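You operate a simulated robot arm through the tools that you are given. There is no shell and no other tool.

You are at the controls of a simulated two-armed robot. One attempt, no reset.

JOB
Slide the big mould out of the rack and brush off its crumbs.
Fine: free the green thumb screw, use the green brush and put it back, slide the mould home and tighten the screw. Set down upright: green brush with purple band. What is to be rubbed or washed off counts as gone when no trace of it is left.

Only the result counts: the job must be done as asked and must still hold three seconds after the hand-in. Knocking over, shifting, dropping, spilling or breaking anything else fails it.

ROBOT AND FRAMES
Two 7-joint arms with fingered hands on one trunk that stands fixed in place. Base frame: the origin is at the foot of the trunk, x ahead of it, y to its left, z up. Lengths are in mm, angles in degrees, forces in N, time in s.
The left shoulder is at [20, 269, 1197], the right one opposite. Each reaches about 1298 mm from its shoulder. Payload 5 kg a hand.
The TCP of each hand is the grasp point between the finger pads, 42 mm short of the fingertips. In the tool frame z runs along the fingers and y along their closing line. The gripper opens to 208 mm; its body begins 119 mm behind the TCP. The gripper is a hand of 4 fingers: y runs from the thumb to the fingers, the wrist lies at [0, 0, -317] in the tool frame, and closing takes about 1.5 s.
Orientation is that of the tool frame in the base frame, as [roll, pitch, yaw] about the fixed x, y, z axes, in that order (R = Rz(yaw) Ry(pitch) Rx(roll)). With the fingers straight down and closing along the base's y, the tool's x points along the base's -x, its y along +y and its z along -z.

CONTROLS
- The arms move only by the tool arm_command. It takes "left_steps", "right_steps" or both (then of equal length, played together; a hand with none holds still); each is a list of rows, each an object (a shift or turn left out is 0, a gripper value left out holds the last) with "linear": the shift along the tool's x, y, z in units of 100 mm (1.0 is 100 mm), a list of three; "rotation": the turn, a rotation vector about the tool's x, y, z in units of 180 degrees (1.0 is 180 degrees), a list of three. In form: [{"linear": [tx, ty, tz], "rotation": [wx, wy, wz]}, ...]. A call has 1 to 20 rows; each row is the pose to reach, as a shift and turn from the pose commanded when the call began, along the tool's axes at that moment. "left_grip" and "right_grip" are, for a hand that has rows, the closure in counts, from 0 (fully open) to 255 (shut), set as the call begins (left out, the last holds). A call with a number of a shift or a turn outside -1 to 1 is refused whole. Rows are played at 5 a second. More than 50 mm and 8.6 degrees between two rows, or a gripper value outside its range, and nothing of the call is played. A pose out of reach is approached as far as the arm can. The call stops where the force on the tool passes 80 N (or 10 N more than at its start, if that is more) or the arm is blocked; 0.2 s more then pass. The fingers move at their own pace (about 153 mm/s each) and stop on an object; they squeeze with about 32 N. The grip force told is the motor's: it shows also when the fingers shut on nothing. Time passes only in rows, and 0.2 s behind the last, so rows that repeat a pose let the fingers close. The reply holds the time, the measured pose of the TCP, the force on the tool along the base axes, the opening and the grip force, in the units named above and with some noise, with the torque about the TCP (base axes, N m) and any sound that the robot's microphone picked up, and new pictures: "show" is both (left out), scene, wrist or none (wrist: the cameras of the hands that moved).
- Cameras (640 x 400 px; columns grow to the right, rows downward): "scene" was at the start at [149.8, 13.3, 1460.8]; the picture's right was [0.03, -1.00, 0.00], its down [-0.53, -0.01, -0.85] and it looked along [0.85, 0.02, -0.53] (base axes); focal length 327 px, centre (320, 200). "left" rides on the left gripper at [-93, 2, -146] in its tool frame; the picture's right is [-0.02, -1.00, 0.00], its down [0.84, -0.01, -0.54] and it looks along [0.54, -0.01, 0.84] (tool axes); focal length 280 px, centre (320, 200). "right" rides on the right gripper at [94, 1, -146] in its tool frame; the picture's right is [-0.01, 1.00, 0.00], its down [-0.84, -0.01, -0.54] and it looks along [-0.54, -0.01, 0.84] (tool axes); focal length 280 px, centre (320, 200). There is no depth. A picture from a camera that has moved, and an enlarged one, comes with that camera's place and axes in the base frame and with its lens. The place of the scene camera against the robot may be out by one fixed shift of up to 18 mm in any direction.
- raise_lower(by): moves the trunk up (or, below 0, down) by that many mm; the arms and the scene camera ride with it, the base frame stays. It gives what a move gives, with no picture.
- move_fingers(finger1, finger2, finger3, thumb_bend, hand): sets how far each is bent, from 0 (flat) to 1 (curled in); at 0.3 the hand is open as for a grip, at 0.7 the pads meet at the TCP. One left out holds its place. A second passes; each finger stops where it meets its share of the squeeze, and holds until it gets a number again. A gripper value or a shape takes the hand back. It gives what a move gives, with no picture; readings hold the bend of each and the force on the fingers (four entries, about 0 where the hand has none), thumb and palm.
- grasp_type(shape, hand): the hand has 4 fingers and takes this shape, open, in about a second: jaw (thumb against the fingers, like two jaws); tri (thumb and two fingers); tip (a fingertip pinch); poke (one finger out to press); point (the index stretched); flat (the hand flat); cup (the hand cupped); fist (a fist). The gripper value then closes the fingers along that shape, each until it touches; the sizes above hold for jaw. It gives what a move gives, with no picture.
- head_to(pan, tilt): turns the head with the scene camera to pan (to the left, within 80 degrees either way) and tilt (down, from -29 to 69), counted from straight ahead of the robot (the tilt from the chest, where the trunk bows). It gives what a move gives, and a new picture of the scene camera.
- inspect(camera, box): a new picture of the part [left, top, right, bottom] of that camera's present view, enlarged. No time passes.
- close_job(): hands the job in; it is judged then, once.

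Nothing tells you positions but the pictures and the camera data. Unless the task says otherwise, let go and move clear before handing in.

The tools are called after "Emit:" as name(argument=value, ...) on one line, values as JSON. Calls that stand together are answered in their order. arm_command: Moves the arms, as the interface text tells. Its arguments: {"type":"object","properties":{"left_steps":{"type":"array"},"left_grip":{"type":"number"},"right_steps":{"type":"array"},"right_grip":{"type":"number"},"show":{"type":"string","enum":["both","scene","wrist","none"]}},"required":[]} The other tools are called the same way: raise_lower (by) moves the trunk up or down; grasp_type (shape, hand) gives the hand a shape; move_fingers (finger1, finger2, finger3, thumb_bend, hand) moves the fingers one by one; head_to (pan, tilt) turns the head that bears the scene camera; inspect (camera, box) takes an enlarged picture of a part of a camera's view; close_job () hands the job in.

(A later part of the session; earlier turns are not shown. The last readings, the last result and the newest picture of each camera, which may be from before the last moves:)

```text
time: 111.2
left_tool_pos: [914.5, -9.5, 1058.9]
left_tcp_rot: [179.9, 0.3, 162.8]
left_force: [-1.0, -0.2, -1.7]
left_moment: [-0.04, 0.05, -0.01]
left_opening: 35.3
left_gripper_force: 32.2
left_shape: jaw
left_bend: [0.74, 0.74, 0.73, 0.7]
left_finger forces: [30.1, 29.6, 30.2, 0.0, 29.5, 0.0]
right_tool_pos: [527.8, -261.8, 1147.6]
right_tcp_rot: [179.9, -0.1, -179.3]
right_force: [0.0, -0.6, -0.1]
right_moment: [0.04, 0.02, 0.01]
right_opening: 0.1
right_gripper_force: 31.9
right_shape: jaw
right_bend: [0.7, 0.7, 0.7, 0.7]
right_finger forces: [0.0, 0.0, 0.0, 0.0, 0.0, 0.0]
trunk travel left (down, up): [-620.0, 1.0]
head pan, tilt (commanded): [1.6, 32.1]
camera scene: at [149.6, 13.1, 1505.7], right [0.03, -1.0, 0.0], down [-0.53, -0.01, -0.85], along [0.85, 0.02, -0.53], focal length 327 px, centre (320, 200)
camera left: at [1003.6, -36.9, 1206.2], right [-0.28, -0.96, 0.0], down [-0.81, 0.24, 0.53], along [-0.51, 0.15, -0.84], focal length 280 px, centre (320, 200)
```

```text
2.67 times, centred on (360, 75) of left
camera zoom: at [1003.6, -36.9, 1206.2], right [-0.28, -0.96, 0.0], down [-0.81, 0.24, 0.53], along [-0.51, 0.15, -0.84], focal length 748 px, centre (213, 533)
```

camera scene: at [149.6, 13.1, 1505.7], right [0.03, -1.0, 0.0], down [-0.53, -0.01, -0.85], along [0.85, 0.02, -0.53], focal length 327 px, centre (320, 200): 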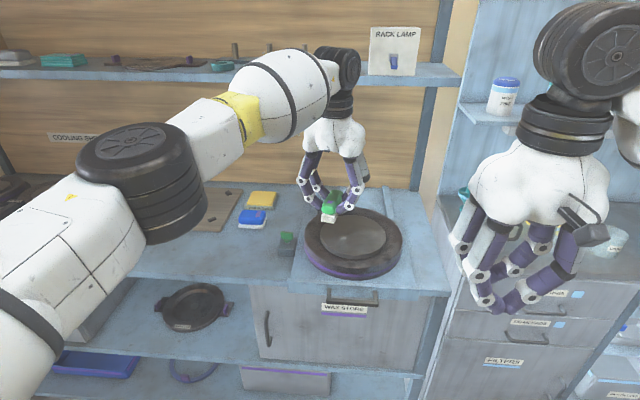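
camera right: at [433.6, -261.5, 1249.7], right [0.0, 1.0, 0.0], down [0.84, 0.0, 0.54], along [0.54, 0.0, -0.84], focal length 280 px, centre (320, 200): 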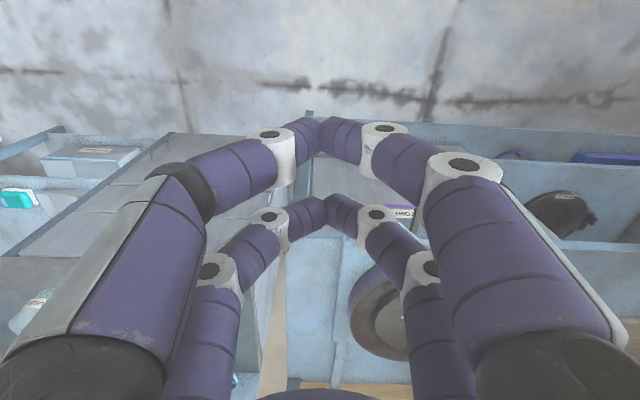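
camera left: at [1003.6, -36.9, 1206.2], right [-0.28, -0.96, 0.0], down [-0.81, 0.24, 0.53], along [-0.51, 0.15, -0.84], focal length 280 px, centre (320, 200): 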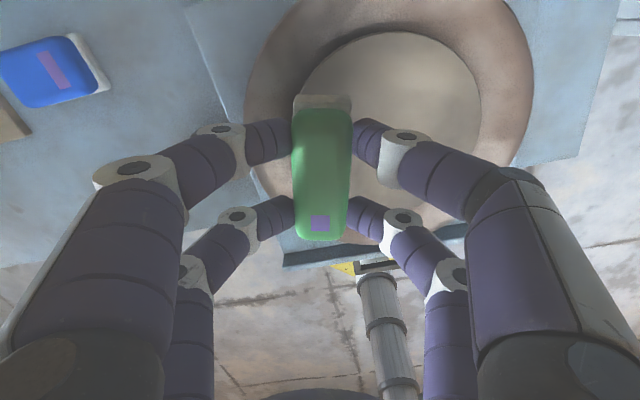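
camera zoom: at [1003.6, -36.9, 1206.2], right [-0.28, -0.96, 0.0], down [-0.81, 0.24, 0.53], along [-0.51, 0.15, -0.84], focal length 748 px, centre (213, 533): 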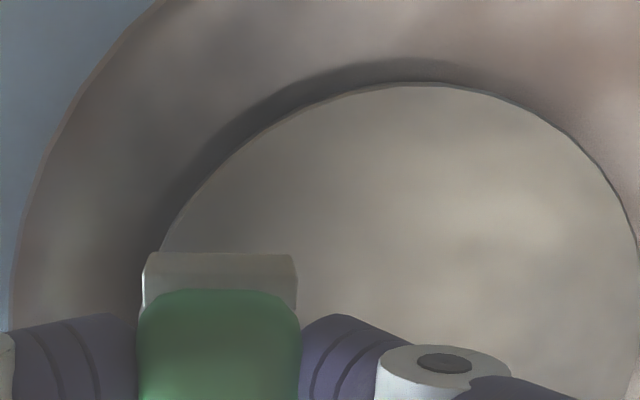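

The disc looks clean from both views. I'll carry the brush up and left, turning back toward its home orientation, then inspect the whole disc closely.

Emit:
arm_command(left_steps=[{"linear": [0.02, 0.06, -0.1], "rotation": [0, 0, -0.0447]}, {"linear": [0.05, 0.13, -0.2], "rotation": [0, 0, -0.0893]}, {"linear": [0.07, 0.2, -0.2], "rotation": [0, 0, -0.134]}, {"linear": [0.1, 0.28, -0.2], "rotation": [0, 0, -0.1787]}, {"linear": [0.13, 0.36, -0.2], "rotation": [0, 0, -0.2233]}, {"linear": [0.16, 0.44, -0.2], "rotation": [0, 0, -0.268]}, {"linear": [0.19, 0.52, -0.2], "rotation": [0, 0, -0.3126]}, {"linear": [0.22, 0.6, -0.2], "rotation": [0, 0, -0.3573]}, {"linear": [0.25, 0.68, -0.2], "rotation": [0, 0, -0.402]}, {"linear": [0.28, 0.76, -0.2], "rotation": [0, 0, -0.4466]}, {"linear": [0.31, 0.84, -0.2], "rotation": [0, 0, -0.4913]}, {"linear": [0.33, 0.9, -0.2], "rotation": [0, 0, -0.536]}, {"linear": [0.343, 0.94, -0.2], "rotation": [0, 0, -0.5806]}, {"linear": [0.343, 0.94, -0.2], "rotation": [0, 0, -0.5806]}], show="both")

Emit:
inspect(camera="scene", box=[310, 195, 410, 275])

Emit:
inspect(camera="left", box=[160, 120, 480, 320])

```text
time: 114.2
left_tool_pos: [908.7, 89.7, 1080.3]
left_tcp_rot: [-179.7, 0.0, -92.6]
left_force: [-0.5, 0.3, -1.3]
left_moment: [-0.02, -0.01, 0.05]
left_opening: 35.8
left_gripper_force: 31.5
left_shape: jaw
left_bend: [0.74, 0.74, 0.73, 0.7]
left_finger forces: [29.8, 29.7, 30.2, 0.1, 29.4, 0.0]
right_tool_pos: [526.5, -261.5, 1149.2]
right_tcp_rot: [179.9, 0.0, -179.3]
right_force: [0.5, 0.2, 0.2]
right_moment: [0.0, 0.06, 0.0]
right_opening: 0.1
right_gripper_force: 31.6
right_shape: jaw
right_bend: [0.7, 0.7, 0.7, 0.7]
right_finger forces: [0.0, 0.1, 0.1, 0.0, 0.1, 0.0]
trunk travel left (down, up): [-620.0, 1.0]
head pan, tilt (commanded): [1.6, 32.1]
camera scene: at [149.2, 13.3, 1505.8], right [0.03, -1.0, 0.0], down [-0.53, -0.01, -0.85], along [0.85, 0.02, -0.53], focal length 327 px, centre (320, 200)
camera left: at [910.9, 183.4, 1226.1], right [1.0, -0.03, 0.01], down [-0.03, -0.84, 0.54], along [-0.01, -0.54, -0.84], focal length 280 px, centre (320, 200)
```

scene: 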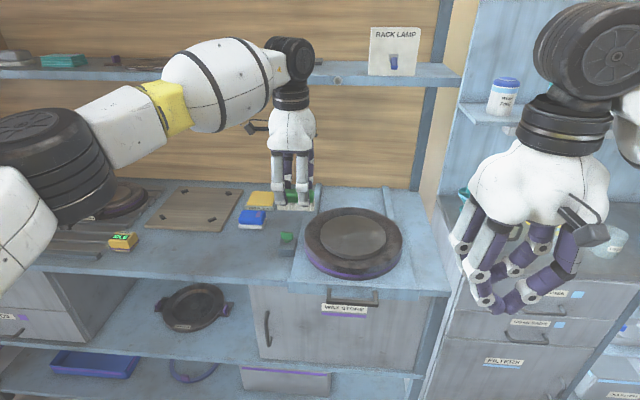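
left: 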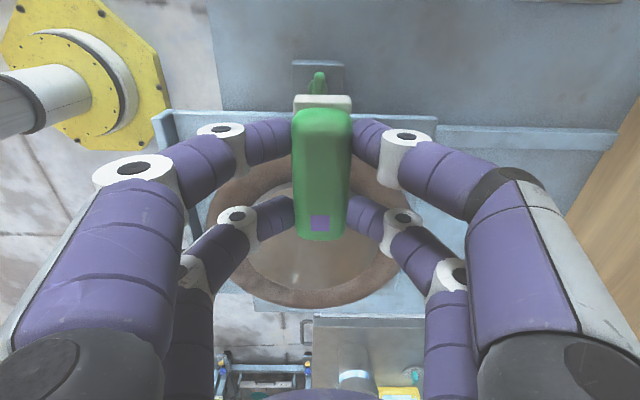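

```text
5.00 times, centred on (360, 235) of scene
camera zoom: at [149.2, 13.3, 1505.8], right [0.03, -1.0, 0.0], down [-0.53, -0.01, -0.85], along [0.85, 0.02, -0.53], focal length 1635 px, centre (120, 25)
```

zoom: 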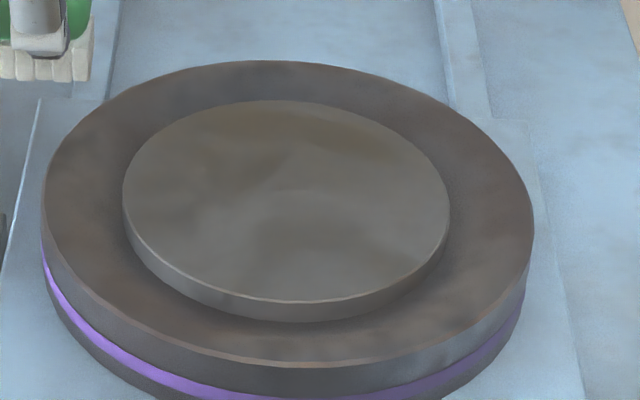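

```text
2.00 times, centred on (320, 220) of left
camera zoom: at [910.9, 183.4, 1226.1], right [1.0, -0.03, 0.01], down [-0.03, -0.84, 0.54], along [-0.01, -0.54, -0.84], focal length 561 px, centre (320, 160)
```

zoom: 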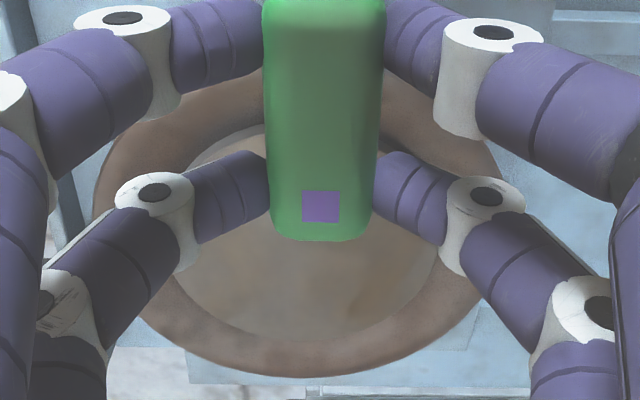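

The disc is clean. Let me check how the brush sits in the hand before setting it down.

Emit:
inspect(camera="scene", box=[255, 150, 335, 220])

Emit:
inspect(camera="scene", box=[220, 180, 340, 280])

```text
5.71 times, centred on (295, 185) of scene
camera zoom: at [149.2, 13.3, 1505.8], right [0.03, -1.0, 0.0], down [-0.53, -0.01, -0.85], along [0.85, 0.02, -0.53], focal length 1869 px, centre (463, 286)
```

zoom: 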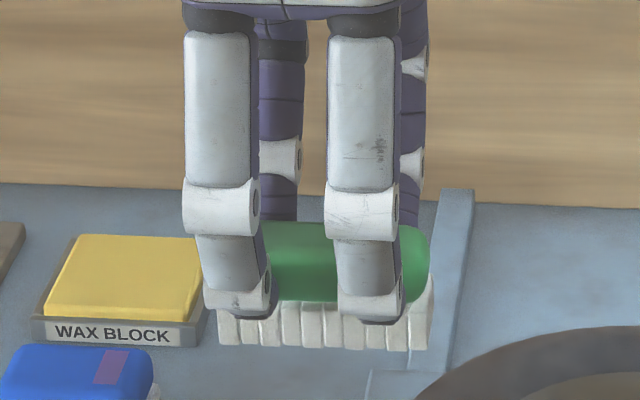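

```text
4.00 times, centred on (280, 230) of scene
camera zoom: at [149.2, 13.3, 1505.8], right [0.03, -1.0, 0.0], down [-0.53, -0.01, -0.85], along [0.85, 0.02, -0.53], focal length 1308 px, centre (480, 80)
```

zoom: 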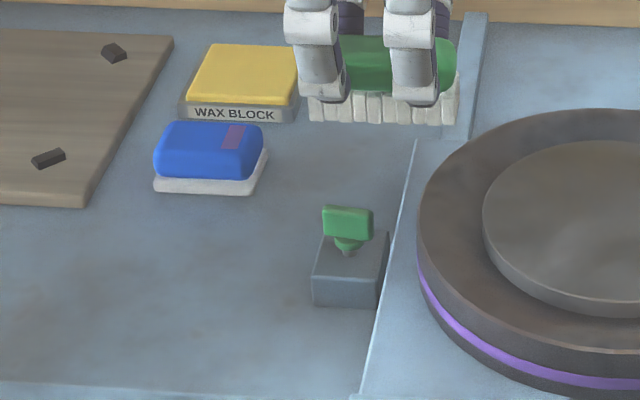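

The brush is level in the grip. Carrying it back toward its home spot.

Emit:
arm_command(left_steps=[{"linear": [-0.15, 0, 0]}, {"linear": [-0.3, 0, 0]}, {"linear": [-0.45, 0, 0]}, {"linear": [-0.6, 0, 0]}, {"linear": [-0.75, 0, 0]}, {"linear": [-0.9, 0, 0]}, {"linear": [-1.0, 0, 0]}, {"linear": [-1.0, 0, 0]}], show="none")

Emit:
arm_command(left_steps=[{"linear": [-0.15, -0.02, 0.1]}, {"linear": [-0.3, -0.03, 0.2]}, {"linear": [-0.45, -0.05, 0.3]}, {"linear": [-0.6, -0.06, 0.4]}, {"linear": [-0.71, -0.06, 0.5]}, {"linear": [-0.71, -0.06, 0.6]}, {"linear": [-0.71, -0.06, 0.6]}, {"linear": [-0.71, -0.06, 0.6]}], show="both")

```text
time: 116.0
left_tool_pos: [913.4, 188.4, 1080.7]
left_tcp_rot: [-179.8, 0.1, -92.8]
left_force: [0.2, -0.1, -0.9]
left_moment: [-0.02, 0.0, -0.05]
left_opening: 35.5
left_gripper_force: 32.1
left_shape: jaw
left_bend: [0.74, 0.74, 0.73, 0.7]
left_finger forces: [29.9, 29.7, 30.1, 0.0, 29.5, 0.0]
right_tool_pos: [527.7, -260.6, 1147.6]
right_tcp_rot: [180.0, -0.1, -179.3]
right_force: [-0.5, 0.4, -0.2]
right_moment: [0.05, 0.01, 0.01]
right_opening: 0.1
right_gripper_force: 31.9
right_shape: jaw
right_bend: [0.7, 0.7, 0.7, 0.7]
right_finger forces: [0.1, 0.0, 0.1, 0.1, 0.0, 0.0]
trunk travel left (down, up): [-620.0, 1.0]
head pan, tilt (commanded): [1.6, 32.1]
```

```text
time: 117.8
left_tool_pos: [922.7, 258.4, 1021.1]
left_tcp_rot: [-179.7, 0.0, -92.6]
left_force: [0.5, -0.4, -1.5]
left_moment: [0.02, 0.01, 0.02]
left_opening: 35.9
left_gripper_force: 31.7
left_shape: jaw
left_bend: [0.74, 0.74, 0.73, 0.7]
left_finger forces: [29.9, 29.8, 30.1, 0.0, 29.3, 0.0]
right_tool_pos: [527.2, -261.2, 1148.2]
right_tcp_rot: [179.9, 0.0, -179.3]
right_force: [-0.5, 1.2, 0.3]
right_moment: [0.02, 0.0, 0.0]
right_opening: 0.0
right_gripper_force: 31.9
right_shape: jaw
right_bend: [0.7, 0.7, 0.7, 0.7]
right_finger forces: [0.0, 0.0, 0.0, 0.0, 0.0, 0.1]
trunk travel left (down, up): [-620.0, 1.0]
head pan, tilt (commanded): [1.6, 32.1]
camera scene: at [149.3, 13.3, 1505.8], right [0.03, -1.0, 0.0], down [-0.53, -0.01, -0.85], along [0.85, 0.02, -0.53], focal length 327 px, centre (320, 200)
camera left: at [925.2, 353.4, 1168.0], right [1.0, -0.03, 0.01], down [-0.03, -0.84, 0.54], along [-0.01, -0.54, -0.84], focal length 280 px, centre (320, 200)
```

scene: 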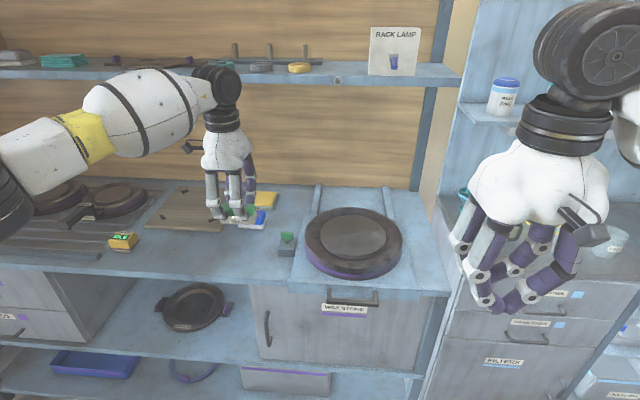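
left: 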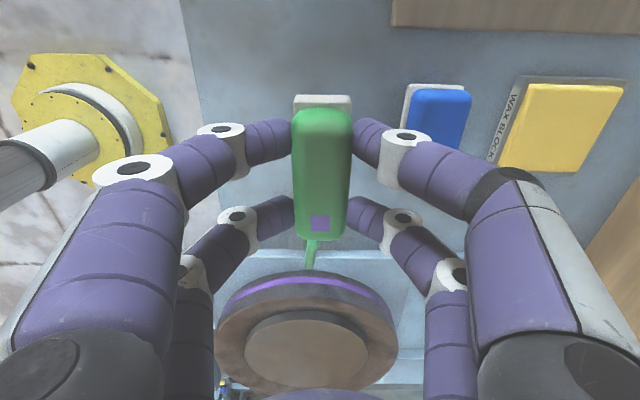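

Right above home. I'll lower in stages, watching for touchdown.

Emit:
arm_command(left_steps=[{"linear": [-0.02, 0.01, 0.2], "rotation": [-0.0017, 0, 0]}, {"linear": [-0.02, 0.01, 0.4], "rotation": [-0.0017, 0, 0]}, {"linear": [-0.02, 0.01, 0.6], "rotation": [-0.0017, 0, 0]}, {"linear": [-0.02, 0.01, 0.75], "rotation": [-0.0017, 0, 0]}, {"linear": [-0.02, 0.01, 0.82], "rotation": [-0.0017, 0, 0]}, {"linear": [-0.02, 0.01, 0.82], "rotation": [-0.0017, 0, 0]}], show="none")

Emit:
inspect(camera="scene", box=[200, 170, 320, 270])

```text
time: 119.2
left_tool_pos: [922.1, 264.6, 938.5]
left_tcp_rot: [179.9, 0.0, -92.6]
left_force: [-0.4, 0.0, -0.3]
left_moment: [0.01, -0.03, -0.01]
left_opening: 35.7
left_gripper_force: 31.7
left_shape: jaw
left_bend: [0.74, 0.74, 0.73, 0.7]
left_finger forces: [29.8, 29.7, 30.1, 0.1, 29.4, 0.0]
right_tool_pos: [526.9, -261.8, 1147.6]
right_tcp_rot: [179.8, 0.0, -179.2]
right_force: [0.2, -0.7, 0.2]
right_moment: [-0.01, 0.01, 0.01]
right_opening: 0.0
right_gripper_force: 31.7
right_shape: jaw
right_bend: [0.7, 0.7, 0.7, 0.7]
right_finger forces: [0.0, 0.2, 0.0, 0.1, 0.0, 0.1]
trunk travel left (down, up): [-620.0, 1.0]
head pan, tilt (commanded): [1.6, 32.1]
```

```text
4.00 times, centred on (260, 220) of scene
camera zoom: at [149.0, 13.3, 1505.9], right [0.03, -1.0, 0.0], down [-0.53, -0.01, -0.85], along [0.85, 0.02, -0.53], focal length 1308 px, centre (560, 120)
```

zoom: 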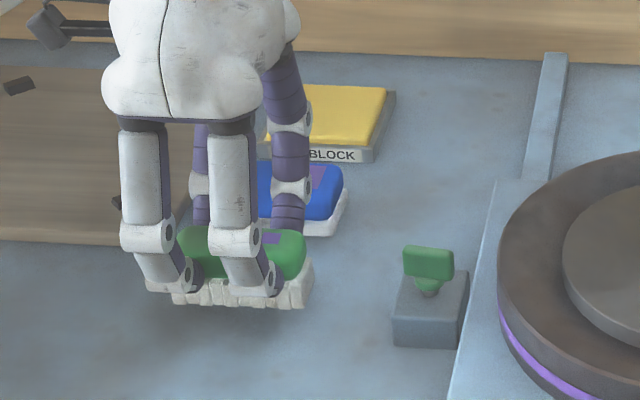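

Small correction of 4 mm to the right, then touch down slowly.

Emit:
arm_command(left_steps=[{"linear": [0.04, 0.005, 0.02]}, {"linear": [0.04, 0.005, 0.04]}, {"linear": [0.04, 0.005, 0.06]}, {"linear": [0.04, 0.005, 0.08]}, {"linear": [0.04, 0.005, 0.08]}], show="none")

Emit:
inspect(camera="scene", box=[200, 170, 320, 270])

```text
time: 120.4
left_tool_pos: [921.6, 259.2, 931.4]
left_tcp_rot: [180.0, 0.1, -92.5]
left_force: [0.0, 0.3, -1.1]
left_moment: [0.01, 0.01, 0.01]
left_opening: 35.7
left_gripper_force: 32.2
left_shape: jaw
left_bend: [0.74, 0.74, 0.73, 0.7]
left_finger forces: [30.0, 29.7, 30.1, 0.0, 29.5, 0.0]
right_tool_pos: [526.3, -262.2, 1147.3]
right_tcp_rot: [179.8, -0.1, -179.3]
right_force: [-0.9, 0.2, 0.1]
right_moment: [0.0, 0.04, -0.04]
right_opening: 0.0
right_gripper_force: 31.9
right_shape: jaw
right_bend: [0.7, 0.7, 0.7, 0.7]
right_finger forces: [0.0, 0.1, 0.1, 0.1, 0.0, 0.0]
trunk travel left (down, up): [-620.0, 1.0]
head pan, tilt (commanded): [1.6, 32.1]
```

```text
4.00 times, centred on (260, 220) of scene
camera zoom: at [149.1, 13.2, 1505.9], right [0.03, -1.0, 0.0], down [-0.53, -0.01, -0.85], along [0.85, 0.02, -0.53], focal length 1308 px, centre (560, 120)
```

zoom: 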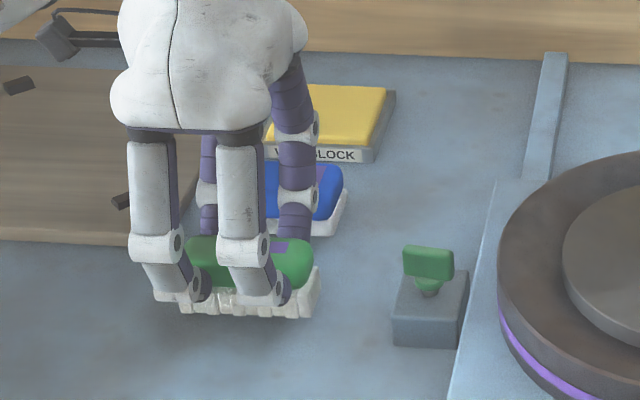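

No contact yet; a few millimetres more in fine rows.

Emit:
arm_command(left_steps=[{"linear": [0, 0, 0.015]}, {"linear": [0, 0, 0.03]}, {"linear": [0, 0, 0.03]}], show="none")

```text
time: 121.2
left_tool_pos: [922.1, 260.0, 927.4]
left_tcp_rot: [-179.9, 0.0, -92.7]
left_force: [0.1, -0.6, -0.9]
left_moment: [0.01, -0.02, -0.04]
left_opening: 35.7
left_gripper_force: 32.6
left_shape: jaw
left_bend: [0.74, 0.74, 0.73, 0.7]
left_finger forces: [29.9, 29.7, 30.1, 0.0, 29.6, 0.1]
right_tool_pos: [526.6, -261.3, 1148.5]
right_tcp_rot: [179.9, -0.1, -179.3]
right_force: [-0.5, 0.9, 0.5]
right_moment: [0.01, 0.0, -0.04]
right_opening: 0.0
right_gripper_force: 31.7
right_shape: jaw
right_bend: [0.7, 0.7, 0.7, 0.7]
right_finger forces: [0.0, 0.0, 0.1, 0.0, 0.0, 0.0]
trunk travel left (down, up): [-620.0, 1.0]
head pan, tilt (commanded): [1.6, 32.1]
```

Still free; the brush must have slipped up a little in the grip when it was pressed. Continue down carefully.

Emit:
arm_command(left_steps=[{"linear": [0, 0, 0.015]}, {"linear": [0, 0, 0.03]}, {"linear": [0, 0, 0.03]}], show="none")

Emit:
inspect(camera="scene", box=[220, 190, 300, 260])

```text
time: 122.0
left_tool_pos: [922.0, 258.9, 925.5]
left_tcp_rot: [179.9, 0.0, -92.6]
left_force: [0.2, -0.5, 1.5]
left_moment: [0.1, 0.01, 0.01]
left_opening: 35.6
left_gripper_force: 31.9
left_shape: jaw
left_bend: [0.74, 0.74, 0.73, 0.71]
left_finger forces: [30.0, 29.7, 29.9, 0.0, 29.9, 0.0]
right_tool_pos: [525.8, -262.4, 1147.6]
right_tcp_rot: [180.0, 0.0, -179.3]
right_force: [-0.5, 0.0, -0.5]
right_moment: [0.0, 0.02, -0.01]
right_opening: 0.2
right_gripper_force: 31.8
right_shape: jaw
right_bend: [0.7, 0.7, 0.7, 0.7]
right_finger forces: [0.0, 0.0, 0.0, 0.0, 0.1, 0.0]
trunk travel left (down, up): [-620.0, 1.0]
head pan, tilt (commanded): [1.6, 32.1]
```

```text
5.71 times, centred on (260, 225) of scene
camera zoom: at [149.1, 13.3, 1505.9], right [0.03, -1.0, 0.0], down [-0.53, -0.01, -0.85], along [0.85, 0.02, -0.53], focal length 1869 px, centre (663, 57)
```

zoom: 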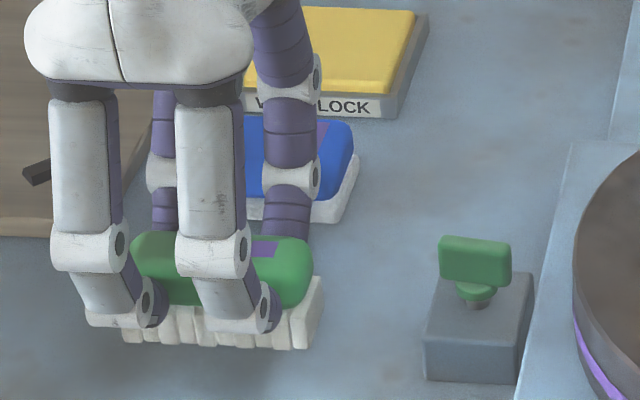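

First touch (1.5 N, one end). A little more to settle it flat.

Emit:
arm_command(left_steps=[{"linear": [0, 0, 0.01]}, {"linear": [0, 0, 0.02]}, {"linear": [0, 0, 0.02]}], show="none")

```text
time: 122.8
left_tool_pos: [921.9, 259.2, 924.3]
left_tcp_rot: [-179.9, 0.0, -92.6]
left_force: [2.3, 1.3, 13.8]
left_moment: [0.18, 0.15, -0.04]
left_opening: 35.7
left_gripper_force: 32.1
left_shape: jaw
left_bend: [0.74, 0.74, 0.73, 0.71]
left_finger forces: [30.1, 29.9, 31.2, 0.1, 31.7, 0.0]
right_tool_pos: [526.2, -261.5, 1148.5]
right_tcp_rot: [179.9, 0.1, -179.3]
right_force: [0.5, 0.0, -0.1]
right_moment: [0.03, -0.02, 0.02]
right_opening: 0.0
right_gripper_force: 32.4
right_shape: jaw
right_bend: [0.7, 0.7, 0.7, 0.7]
right_finger forces: [0.0, 0.0, 0.0, 0.0, 0.1, 0.0]
trunk travel left (down, up): [-620.0, 1.0]
head pan, tilt (commanded): [1.6, 32.1]
```

Firm on the bench (14 N). Now release by opening to about 80 mm.

Emit:
arm_command(left_steps=[{"linear": [0, 0, -0.01]}, {"linear": [0, 0, -0.01]}, {"linear": [0, 0, -0.01]}, {"linear": [0, 0, -0.01]}], left_grip=160, show="wrist")

Emit:
inspect(camera="scene", box=[220, 190, 300, 260])

```text
time: 123.8
left_tool_pos: [920.9, 258.1, 924.0]
left_tcp_rot: [-180.0, 0.0, -92.7]
left_force: [-0.6, -0.2, -0.8]
left_moment: [0.01, 0.02, -0.04]
left_opening: 76.9
left_gripper_force: 0.0
left_shape: jaw
left_bend: [0.74, 0.74, 0.74, 0.7]
left_finger forces: [0.0, 0.0, 0.1, 0.0, 0.0, 0.0]
right_tool_pos: [527.2, -261.2, 1148.6]
right_tcp_rot: [179.9, 0.0, -179.3]
right_force: [-1.4, -0.2, -0.1]
right_moment: [-0.01, -0.04, 0.01]
right_opening: 0.1
right_gripper_force: 31.5
right_shape: jaw
right_bend: [0.7, 0.7, 0.7, 0.7]
right_finger forces: [0.0, 0.0, 0.0, 0.0, 0.0, 0.0]
trunk travel left (down, up): [-620.0, 1.0]
head pan, tilt (commanded): [1.6, 32.1]
camera left: at [924.1, 352.3, 1069.6], right [1.0, -0.03, 0.0], down [-0.03, -0.84, 0.54], along [-0.02, -0.54, -0.84], focal length 280 px, centre (320, 200)
```

left: 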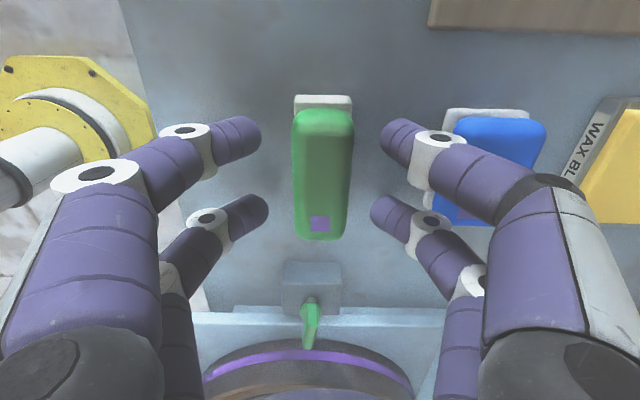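

```text
5.71 times, centred on (260, 225) of scene
camera zoom: at [148.9, 13.3, 1505.9], right [0.03, -1.0, 0.0], down [-0.53, -0.01, -0.85], along [0.85, 0.02, -0.53], focal length 1869 px, centre (663, 57)
```

zoom: 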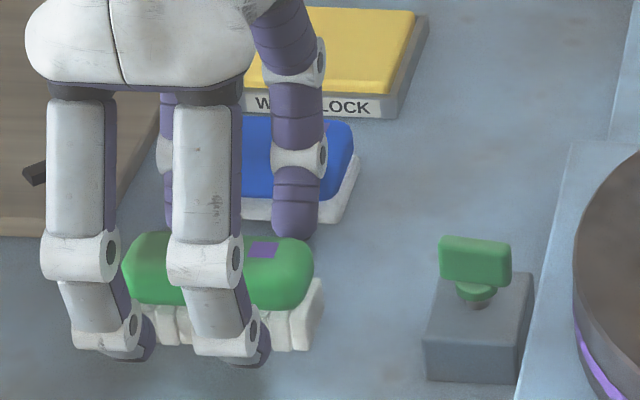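

The brush stands free. Raise the left hand straight up.

Emit:
arm_command(left_steps=[{"linear": [0, 0, -0.2]}, {"linear": [0, 0, -0.45]}, {"linear": [0, 0, -0.7]}, {"linear": [0, 0, -1.0]}, {"linear": [0, 0, -1.0]}], show="both")

Emit:
inspect(camera="scene", box=[220, 190, 300, 260])

Emit:
inspect(camera="left", box=[200, 30, 440, 180])

```text
time: 125.0
left_tool_pos: [923.5, 259.4, 1023.8]
left_tcp_rot: [179.9, 0.1, -92.6]
left_force: [0.3, -0.3, -1.5]
left_moment: [0.0, 0.01, 0.01]
left_opening: 77.0
left_gripper_force: 0.0
left_shape: jaw
left_bend: [0.74, 0.74, 0.74, 0.7]
left_finger forces: [0.1, 0.0, 0.0, 0.1, 0.1, 0.0]
right_tool_pos: [527.5, -261.4, 1147.8]
right_tcp_rot: [180.0, -0.1, -179.3]
right_force: [0.1, -0.5, -0.3]
right_moment: [-0.01, 0.06, 0.0]
right_opening: 0.0
right_gripper_force: 32.3
right_shape: jaw
right_bend: [0.7, 0.7, 0.7, 0.7]
right_finger forces: [0.1, 0.1, 0.0, 0.0, 0.0, 0.0]
trunk travel left (down, up): [-620.0, 1.0]
head pan, tilt (commanded): [1.6, 32.1]
camera scene: at [149.8, 13.5, 1505.7], right [0.03, -1.0, 0.0], down [-0.53, -0.02, -0.85], along [0.85, 0.02, -0.53], focal length 327 px, centre (320, 200)
camera left: at [925.9, 353.4, 1169.9], right [1.0, -0.03, 0.0], down [-0.03, -0.84, 0.54], along [-0.02, -0.54, -0.84], focal length 280 px, centre (320, 200)
```

scene: 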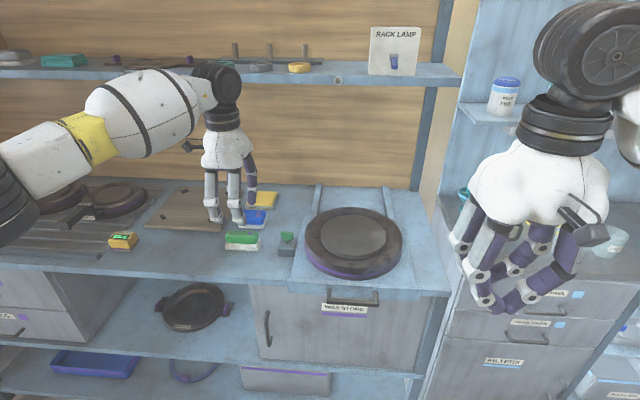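
left: 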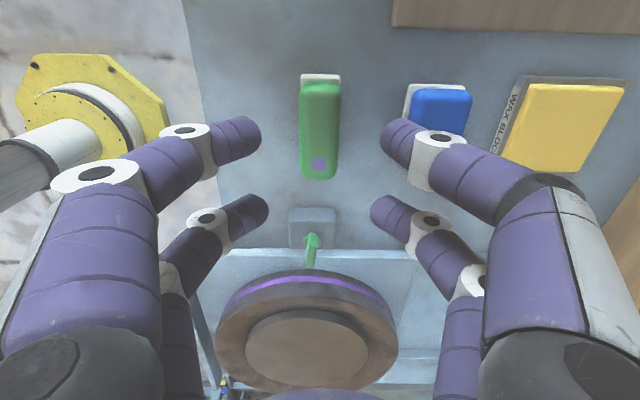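

```text
5.71 times, centred on (260, 225) of scene
camera zoom: at [149.8, 13.5, 1505.7], right [0.03, -1.0, 0.0], down [-0.53, -0.02, -0.85], along [0.85, 0.02, -0.53], focal length 1869 px, centre (663, 57)
```

zoom: 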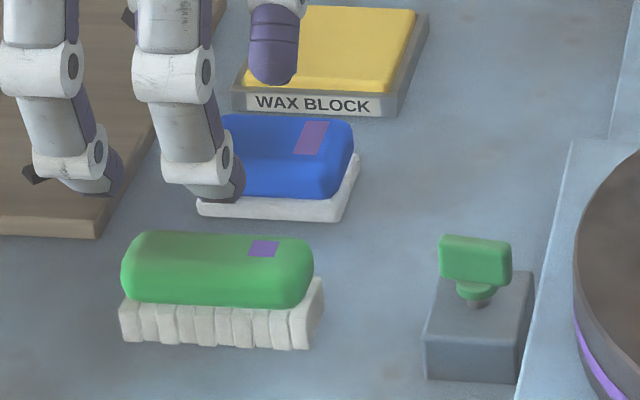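

```text
2.67 times, centred on (320, 105) of left
camera zoom: at [925.9, 353.4, 1169.9], right [1.0, -0.03, 0.0], down [-0.03, -0.84, 0.54], along [-0.02, -0.54, -0.84], focal length 748 px, centre (320, 453)
```

zoom: 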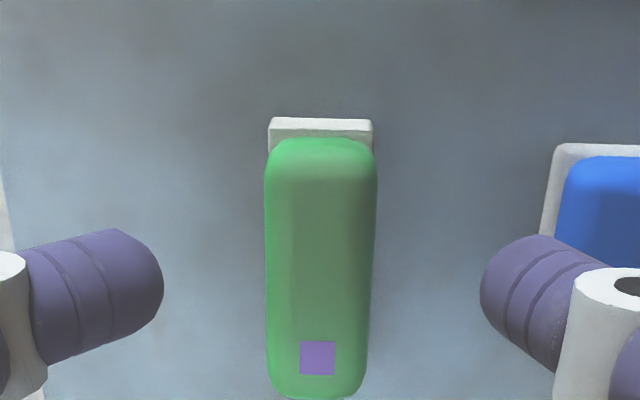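

The brush is back, upright in place. Now bring the closed right hand in front of the handle bar to push the mould home.

Emit:
arm_command(right_steps=[{"linear": [-0.1, 0.15, 0.05]}, {"linear": [-0.2, 0.3, 0.1]}, {"linear": [-0.3, 0.45, 0.15]}, {"linear": [-0.4, 0.6, 0.2]}, {"linear": [-0.4, 0.75, 0.25]}, {"linear": [-0.4, 0.9, 0.3]}, {"linear": [-0.4, 1.0, 0.3]}, {"linear": [-0.4, 1.0, 0.3]}], left_steps=[{"linear": [-0.1, 0, 0]}, {"linear": [-0.2, 0, 0]}, {"linear": [-0.3, 0, -0.1]}, {"linear": [-0.4, 0, -0.2]}, {"linear": [-0.4, 0, -0.3]}, {"linear": [-0.4, 0, -0.4]}, {"linear": [-0.4, 0, -0.5]}, {"linear": [-0.4, 0, -0.5]}], show="none")

Emit:
arm_command(right_steps=[{"linear": [-0.1, 0.15, 0.1]}, {"linear": [-0.2, 0.3, 0.2]}, {"linear": [-0.3, 0.45, 0.3]}, {"linear": [-0.4, 0.6, 0.4]}, {"linear": [-0.4, 0.75, 0.5]}, {"linear": [-0.4, 0.9, 0.6]}, {"linear": [-0.4, 1.0, 0.7]}, {"linear": [-0.4, 1.0, 0.7]}], show="both")

Emit:
inspect(camera="scene", box=[270, 190, 430, 330])

```text
time: 126.8
left_tool_pos: [924.8, 300.3, 1072.5]
left_tcp_rot: [180.0, 0.0, -92.7]
left_force: [-0.3, 0.9, -0.1]
left_moment: [-0.01, 0.02, 0.02]
left_opening: 77.2
left_gripper_force: 0.0
left_shape: jaw
left_bend: [0.74, 0.74, 0.74, 0.7]
left_finger forces: [0.1, 0.1, 0.1, 0.0, 0.1, 0.0]
right_tool_pos: [566.5, -161.5, 1118.2]
right_tcp_rot: [179.9, -0.1, -179.2]
right_force: [0.3, -0.1, 0.5]
right_moment: [-0.03, 0.01, 0.0]
right_opening: 0.0
right_gripper_force: 31.5
right_shape: jaw
right_bend: [0.7, 0.7, 0.7, 0.7]
right_finger forces: [0.1, 0.1, 0.0, 0.1, 0.0, 0.0]
trunk travel left (down, up): [-620.0, 1.0]
head pan, tilt (commanded): [1.6, 32.1]
```

```text
time: 128.6
left_tool_pos: [924.5, 299.8, 1073.4]
left_tcp_rot: [179.9, 0.0, -92.7]
left_force: [0.0, -0.1, 0.1]
left_moment: [0.0, -0.04, 0.01]
left_opening: 77.1
left_gripper_force: 0.1
left_shape: jaw
left_bend: [0.74, 0.74, 0.74, 0.7]
left_finger forces: [0.0, 0.0, 0.1, 0.0, 0.0, 0.1]
right_tool_pos: [603.6, -61.4, 1049.1]
right_tcp_rot: [180.0, 0.1, -179.4]
right_force: [-0.2, -0.3, 0.0]
right_moment: [-0.02, -0.03, -0.02]
right_opening: 0.0
right_gripper_force: 31.7
right_shape: jaw
right_bend: [0.7, 0.7, 0.7, 0.7]
right_finger forces: [0.0, 0.0, 0.0, 0.1, 0.0, 0.0]
trunk travel left (down, up): [-620.0, 1.0]
head pan, tilt (commanded): [1.6, 32.1]
camera scene: at [148.9, 13.3, 1505.9], right [0.03, -1.0, 0.0], down [-0.53, -0.01, -0.85], along [0.85, 0.02, -0.53], focal length 327 px, centre (320, 200)
camera right: at [510.2, -61.0, 1194.7], right [0.0, 1.0, 0.0], down [0.84, 0.0, 0.54], along [0.54, 0.0, -0.84], focal length 280 px, centre (320, 200)
```

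scene: 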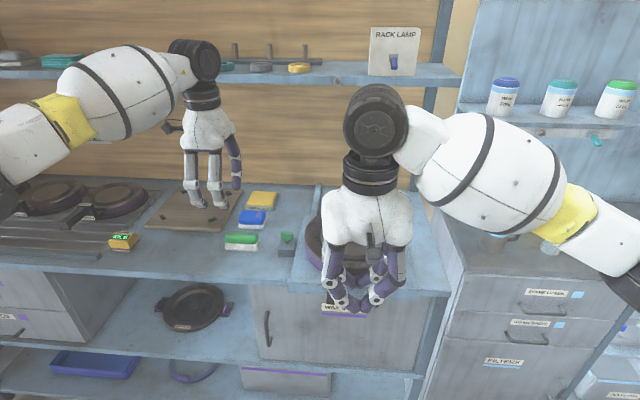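
right: 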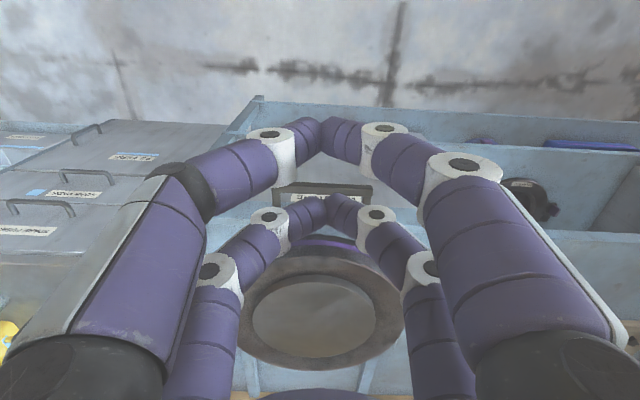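

```text
2.86 times, centred on (350, 260) of scene
camera zoom: at [148.9, 13.3, 1505.9], right [0.03, -1.0, 0.0], down [-0.53, -0.01, -0.85], along [0.85, 0.02, -0.53], focal length 934 px, centre (234, 29)
```

zoom: 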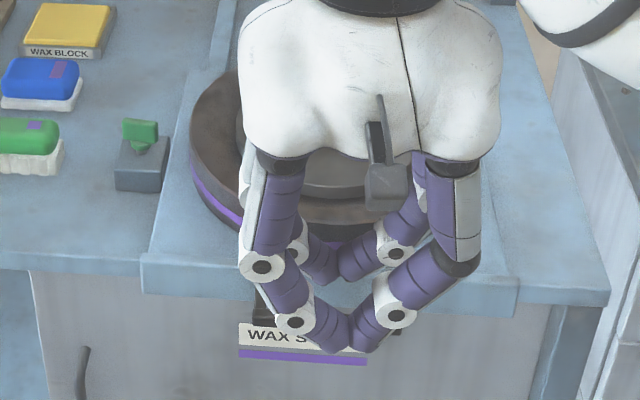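

The disc looks clean from here too; I'll check it enlarged, and lower the right hand in front of the bar.

Emit:
inspect(camera="right", box=[230, 230, 420, 390])

Emit:
arm_command(right_steps=[{"linear": [0, 0, 0.2]}, {"linear": [0, 0, 0.4]}, {"linear": [0, 0, 0.6]}, {"linear": [0, 0, 0.8]}, {"linear": [0, 0, 1.0]}, {"linear": [0, 0, 1.0]}], show="none")

Emit:
arm_command(right_steps=[{"linear": [0, 0.0, 0.1]}, {"linear": [0, 0, 0.2]}, {"linear": [-0.1, 0, 0.2]}, {"linear": [-0.1, 0, 0.2]}], show="both")

Emit:
inspect(camera="scene", box=[270, 190, 430, 330])

```text
2.50 times, centred on (325, 310) of right
camera zoom: at [510.2, -61.0, 1194.7], right [0.0, 1.0, 0.0], down [0.84, 0.0, 0.54], along [0.54, 0.0, -0.84], focal length 701 px, centre (308, -75)
```

zoom: 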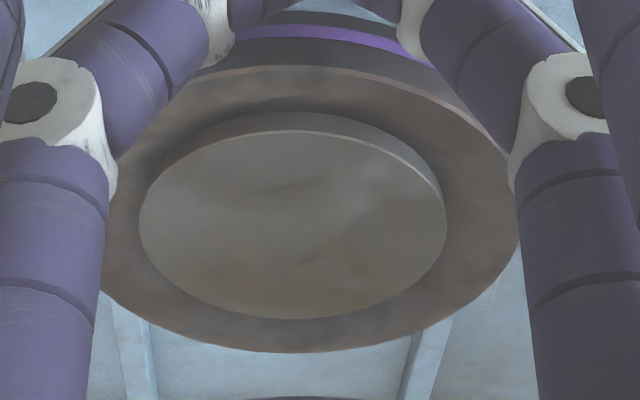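

```text
time: 130.0
left_tool_pos: [923.7, 300.2, 1073.7]
left_tcp_rot: [-180.0, 0.0, -92.6]
left_force: [0.0, -0.9, -0.8]
left_moment: [0.01, -0.02, 0.01]
left_opening: 77.0
left_gripper_force: 0.2
left_shape: jaw
left_bend: [0.74, 0.74, 0.74, 0.7]
left_finger forces: [0.1, 0.0, 0.0, 0.0, 0.0, 0.0]
right_tool_pos: [603.1, -59.1, 948.7]
right_tcp_rot: [180.0, 0.0, -179.3]
right_force: [-0.1, -1.1, 0.5]
right_moment: [0.0, -0.05, 0.04]
right_opening: 0.0
right_gripper_force: 32.0
right_shape: jaw
right_bend: [0.7, 0.7, 0.7, 0.7]
right_finger forces: [0.0, 0.0, 0.1, 0.1, 0.1, 0.0]
trunk travel left (down, up): [-620.0, 1.0]
head pan, tilt (commanded): [1.6, 32.1]
```

```text
time: 131.0
left_tool_pos: [924.3, 299.5, 1073.9]
left_tcp_rot: [180.0, -0.1, -92.7]
left_force: [0.6, -0.5, -0.4]
left_moment: [0.01, -0.03, -0.01]
left_opening: 77.1
left_gripper_force: 0.1
left_shape: jaw
left_bend: [0.74, 0.74, 0.74, 0.7]
left_finger forces: [0.0, 0.0, 0.0, 0.1, 0.1, 0.1]
right_tool_pos: [613.4, -58.7, 928.0]
right_tcp_rot: [180.0, -0.1, -179.3]
right_force: [0.3, 0.0, 0.4]
right_moment: [0.01, 0.04, -0.01]
right_opening: 0.0
right_gripper_force: 31.8
right_shape: jaw
right_bend: [0.7, 0.7, 0.7, 0.7]
right_finger forces: [0.1, 0.0, 0.0, 0.0, 0.1, 0.0]
trunk travel left (down, up): [-620.0, 1.0]
head pan, tilt (commanded): [1.6, 32.1]
camera scene: at [149.1, 13.2, 1505.9], right [0.03, -1.0, 0.0], down [-0.53, -0.01, -0.85], along [0.85, 0.02, -0.53], focal length 327 px, centre (320, 200)
camera right: at [520.3, -58.9, 1074.2], right [0.0, 1.0, 0.0], down [0.84, 0.0, 0.54], along [0.54, 0.0, -0.84], focal length 280 px, centre (320, 200)
```

scene: 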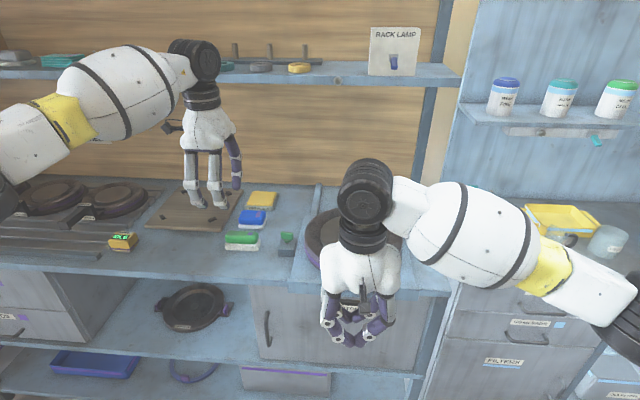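
right: 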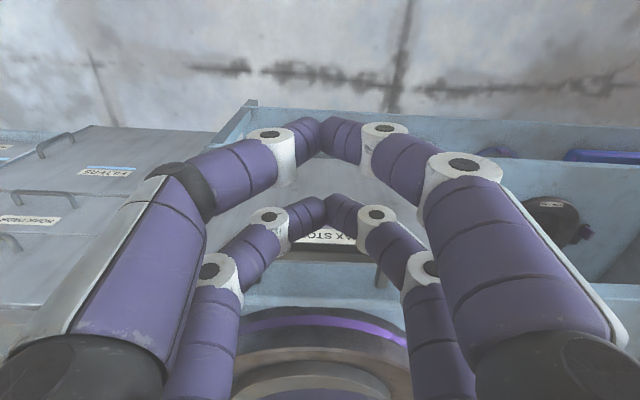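

```text
2.86 times, centred on (350, 260) of scene
camera zoom: at [149.1, 13.2, 1505.9], right [0.03, -1.0, 0.0], down [-0.53, -0.01, -0.85], along [0.85, 0.02, -0.53], focal length 934 px, centre (234, 29)
```

zoom: 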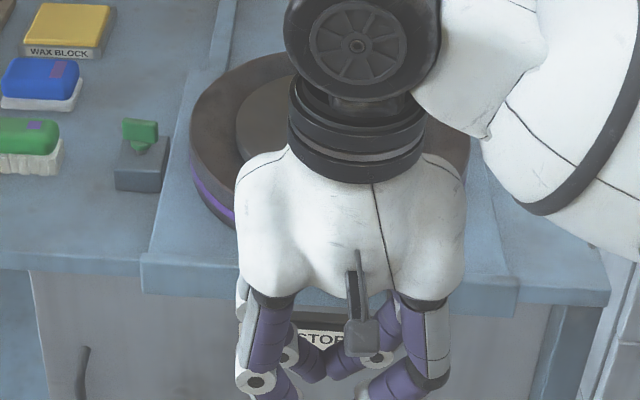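

Disc clean. Now push the bar inward along the rails, 100 mm first.

Emit:
arm_command(right_steps=[{"linear": [-0.1, -0.006, 0]}, {"linear": [-0.2, -0.012, 0]}, {"linear": [-0.3, -0.018, 0]}, {"linear": [-0.4, -0.024, 0]}, {"linear": [-0.5, -0.03, 0]}, {"linear": [-0.6, -0.036, 0]}, {"linear": [-0.7, -0.042, 0]}, {"linear": [-0.8, -0.048, 0]}, {"linear": [-0.9, -0.054, 0]}, {"linear": [-1.0, -0.059, 0]}, {"linear": [-1.0, -0.059, 0]}], show="both")

Emit:
inspect(camera="scene", box=[270, 170, 430, 310])

```text
time: 133.4
left_tool_pos: [923.7, 299.0, 1074.3]
left_tcp_rot: [179.9, 0.0, -92.6]
left_force: [-0.1, 0.0, -0.1]
left_moment: [0.0, -0.05, -0.04]
left_opening: 77.2
left_gripper_force: 0.2
left_shape: jaw
left_bend: [0.74, 0.74, 0.74, 0.7]
left_finger forces: [0.0, 0.0, 0.0, 0.0, 0.0, 0.0]
right_tool_pos: [713.8, -63.8, 928.4]
right_tcp_rot: [179.9, 0.0, -179.3]
right_force: [0.6, 0.4, -0.3]
right_moment: [-0.01, 0.01, 0.0]
right_opening: 0.0
right_gripper_force: 31.5
right_shape: jaw
right_bend: [0.7, 0.7, 0.7, 0.7]
right_finger forces: [0.0, 0.1, 0.0, 0.1, 0.0, 0.0]
trunk travel left (down, up): [-620.0, 1.0]
head pan, tilt (commanded): [1.6, 32.1]
camera scene: at [148.9, 13.3, 1505.9], right [0.03, -1.0, 0.0], down [-0.53, -0.01, -0.85], along [0.85, 0.02, -0.53], focal length 327 px, centre (320, 200)
camera right: at [621.0, -64.1, 1074.3], right [0.0, 1.0, 0.0], down [0.84, 0.0, 0.54], along [0.54, 0.0, -0.84], focal length 280 px, centre (320, 200)
```

scene: 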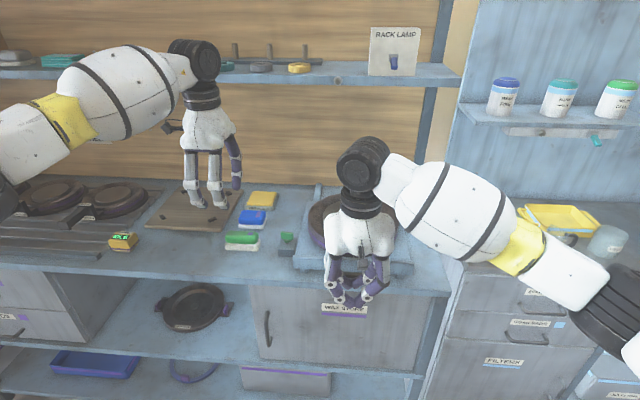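
right: 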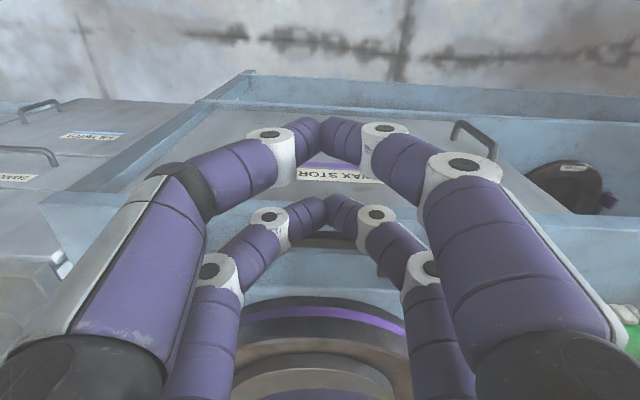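

```text
2.86 times, centred on (350, 240) of scene
camera zoom: at [148.9, 13.3, 1505.9], right [0.03, -1.0, 0.0], down [-0.53, -0.01, -0.85], along [0.85, 0.02, -0.53], focal length 934 px, centre (234, 86)
```

zoom: 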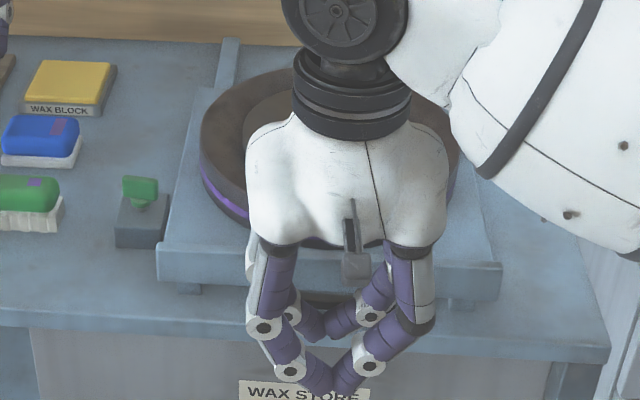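

It slides in smoothly. Another 100 mm.

Emit:
arm_command(right_steps=[{"linear": [-0.1, -0.006, 0]}, {"linear": [-0.2, -0.012, 0]}, {"linear": [-0.3, -0.018, 0]}, {"linear": [-0.4, -0.024, 0]}, {"linear": [-0.5, -0.03, 0]}, {"linear": [-0.6, -0.036, 0]}, {"linear": [-0.7, -0.042, 0]}, {"linear": [-0.8, -0.048, 0]}, {"linear": [-0.9, -0.054, 0]}, {"linear": [-1.0, -0.059, 0]}, {"linear": [-1.0, -0.059, 0]}], show="scene")

Emit:
inspect(camera="scene", box=[270, 170, 430, 310])

```text
time: 135.8
left_tool_pos: [924.1, 298.6, 1072.9]
left_tcp_rot: [-180.0, 0.0, -92.5]
left_force: [-0.2, -0.3, 0.5]
left_moment: [-0.02, -0.02, -0.02]
left_opening: 76.9
left_gripper_force: 0.1
left_shape: jaw
left_bend: [0.74, 0.74, 0.74, 0.7]
left_finger forces: [0.0, 0.0, 0.0, 0.1, 0.1, 0.1]
right_tool_pos: [814.1, -69.8, 926.4]
right_tcp_rot: [179.9, -0.1, -179.3]
right_force: [-0.2, -0.6, 0.2]
right_moment: [-0.04, 0.01, -0.06]
right_opening: 0.0
right_gripper_force: 32.0
right_shape: jaw
right_bend: [0.7, 0.7, 0.7, 0.7]
right_finger forces: [0.0, 0.0, 0.0, 0.1, 0.0, 0.1]
trunk travel left (down, up): [-620.0, 1.0]
head pan, tilt (commanded): [1.6, 32.1]
camera scene: at [149.1, 13.3, 1505.9], right [0.03, -1.0, 0.0], down [-0.53, -0.01, -0.85], along [0.85, 0.02, -0.53], focal length 327 px, centre (320, 200)
```

scene: 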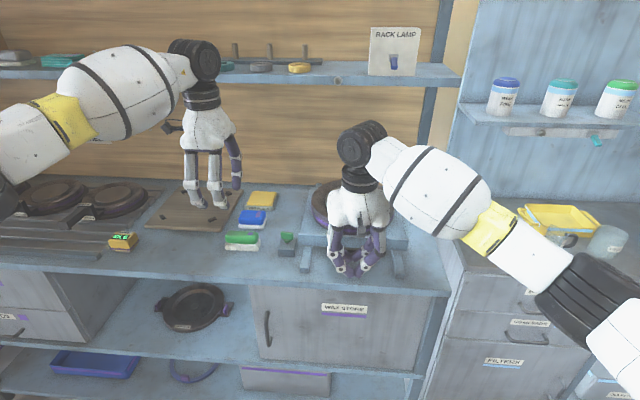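

```text
2.86 times, centred on (350, 240) of scene
camera zoom: at [149.1, 13.3, 1505.9], right [0.03, -1.0, 0.0], down [-0.53, -0.01, -0.85], along [0.85, 0.02, -0.53], focal length 934 px, centre (234, 86)
```

zoom: 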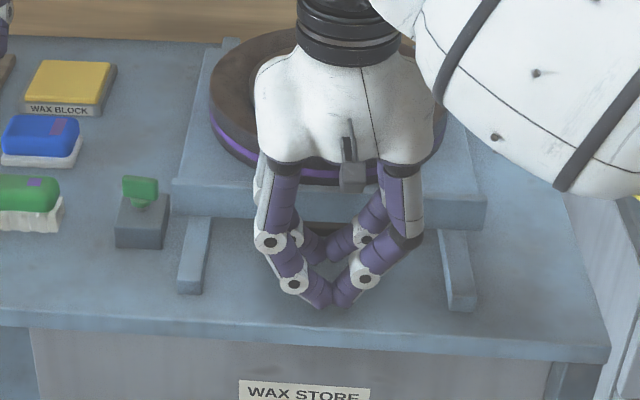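

Nearly home. The last ~57 mm more slowly, watching for the stop.

Emit:
arm_command(right_steps=[{"linear": [-0.08, -0.005, 0]}, {"linear": [-0.16, -0.01, 0]}, {"linear": [-0.24, -0.014, 0]}, {"linear": [-0.32, -0.019, 0]}, {"linear": [-0.4, -0.024, 0]}, {"linear": [-0.45, -0.027, 0]}, {"linear": [-0.5, -0.03, 0]}, {"linear": [-0.5, -0.03, 0]}], show="none")

Emit:
arm_command(right_steps=[{"linear": [-0.03, -0.002, 0]}, {"linear": [-0.06, -0.004, 0]}, {"linear": [-0.09, -0.005, 0]}, {"linear": [-0.09, -0.005, 0]}], show="none")

Emit:
inspect(camera="scene", box=[270, 150, 430, 290])

```text
time: 137.6
left_tool_pos: [923.7, 298.9, 1073.5]
left_tcp_rot: [180.0, 0.0, -92.6]
left_force: [-0.8, 0.5, -0.1]
left_moment: [0.03, 0.0, -0.02]
left_opening: 77.1
left_gripper_force: 0.1
left_shape: jaw
left_bend: [0.74, 0.74, 0.74, 0.7]
left_finger forces: [0.0, 0.0, 0.0, 0.0, 0.0, 0.0]
right_tool_pos: [863.1, -72.1, 929.5]
right_tcp_rot: [180.0, 0.0, -179.3]
right_force: [0.3, -0.6, -0.6]
right_moment: [0.03, 0.02, -0.01]
right_opening: 0.0
right_gripper_force: 31.7
right_shape: jaw
right_bend: [0.7, 0.7, 0.7, 0.7]
right_finger forces: [0.0, 0.1, 0.0, 0.0, 0.0, 0.0]
trunk travel left (down, up): [-620.0, 1.0]
head pan, tilt (commanded): [1.6, 32.1]
```

```text
time: 138.6
left_tool_pos: [923.8, 298.7, 1074.0]
left_tcp_rot: [180.0, 0.0, -92.6]
left_force: [0.3, -0.7, -0.7]
left_moment: [0.01, 0.01, -0.02]
left_opening: 77.3
left_gripper_force: 0.1
left_shape: jaw
left_bend: [0.74, 0.74, 0.74, 0.7]
left_finger forces: [0.0, 0.1, 0.0, 0.0, 0.0, 0.0]
right_tool_pos: [872.2, -72.0, 929.1]
right_tcp_rot: [179.9, -0.1, -179.4]
right_force: [-8.9, 0.2, 0.1]
right_moment: [0.03, 0.18, -0.17]
right_opening: 0.0
right_gripper_force: 31.8
right_shape: jaw
right_bend: [0.7, 0.7, 0.7, 0.7]
right_finger forces: [0.0, 0.1, 0.0, 0.1, 0.1, 0.1]
trunk travel left (down, up): [-620.0, 1.0]
head pan, tilt (commanded): [1.6, 32.1]
```

```text
2.86 times, centred on (350, 220) of scene
camera zoom: at [148.6, 13.3, 1505.9], right [0.03, -1.0, 0.0], down [-0.53, -0.01, -0.85], along [0.85, 0.02, -0.53], focal length 934 px, centre (234, 143)
```

zoom: 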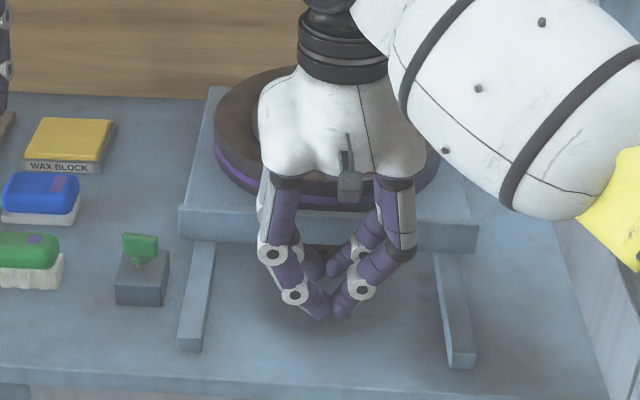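

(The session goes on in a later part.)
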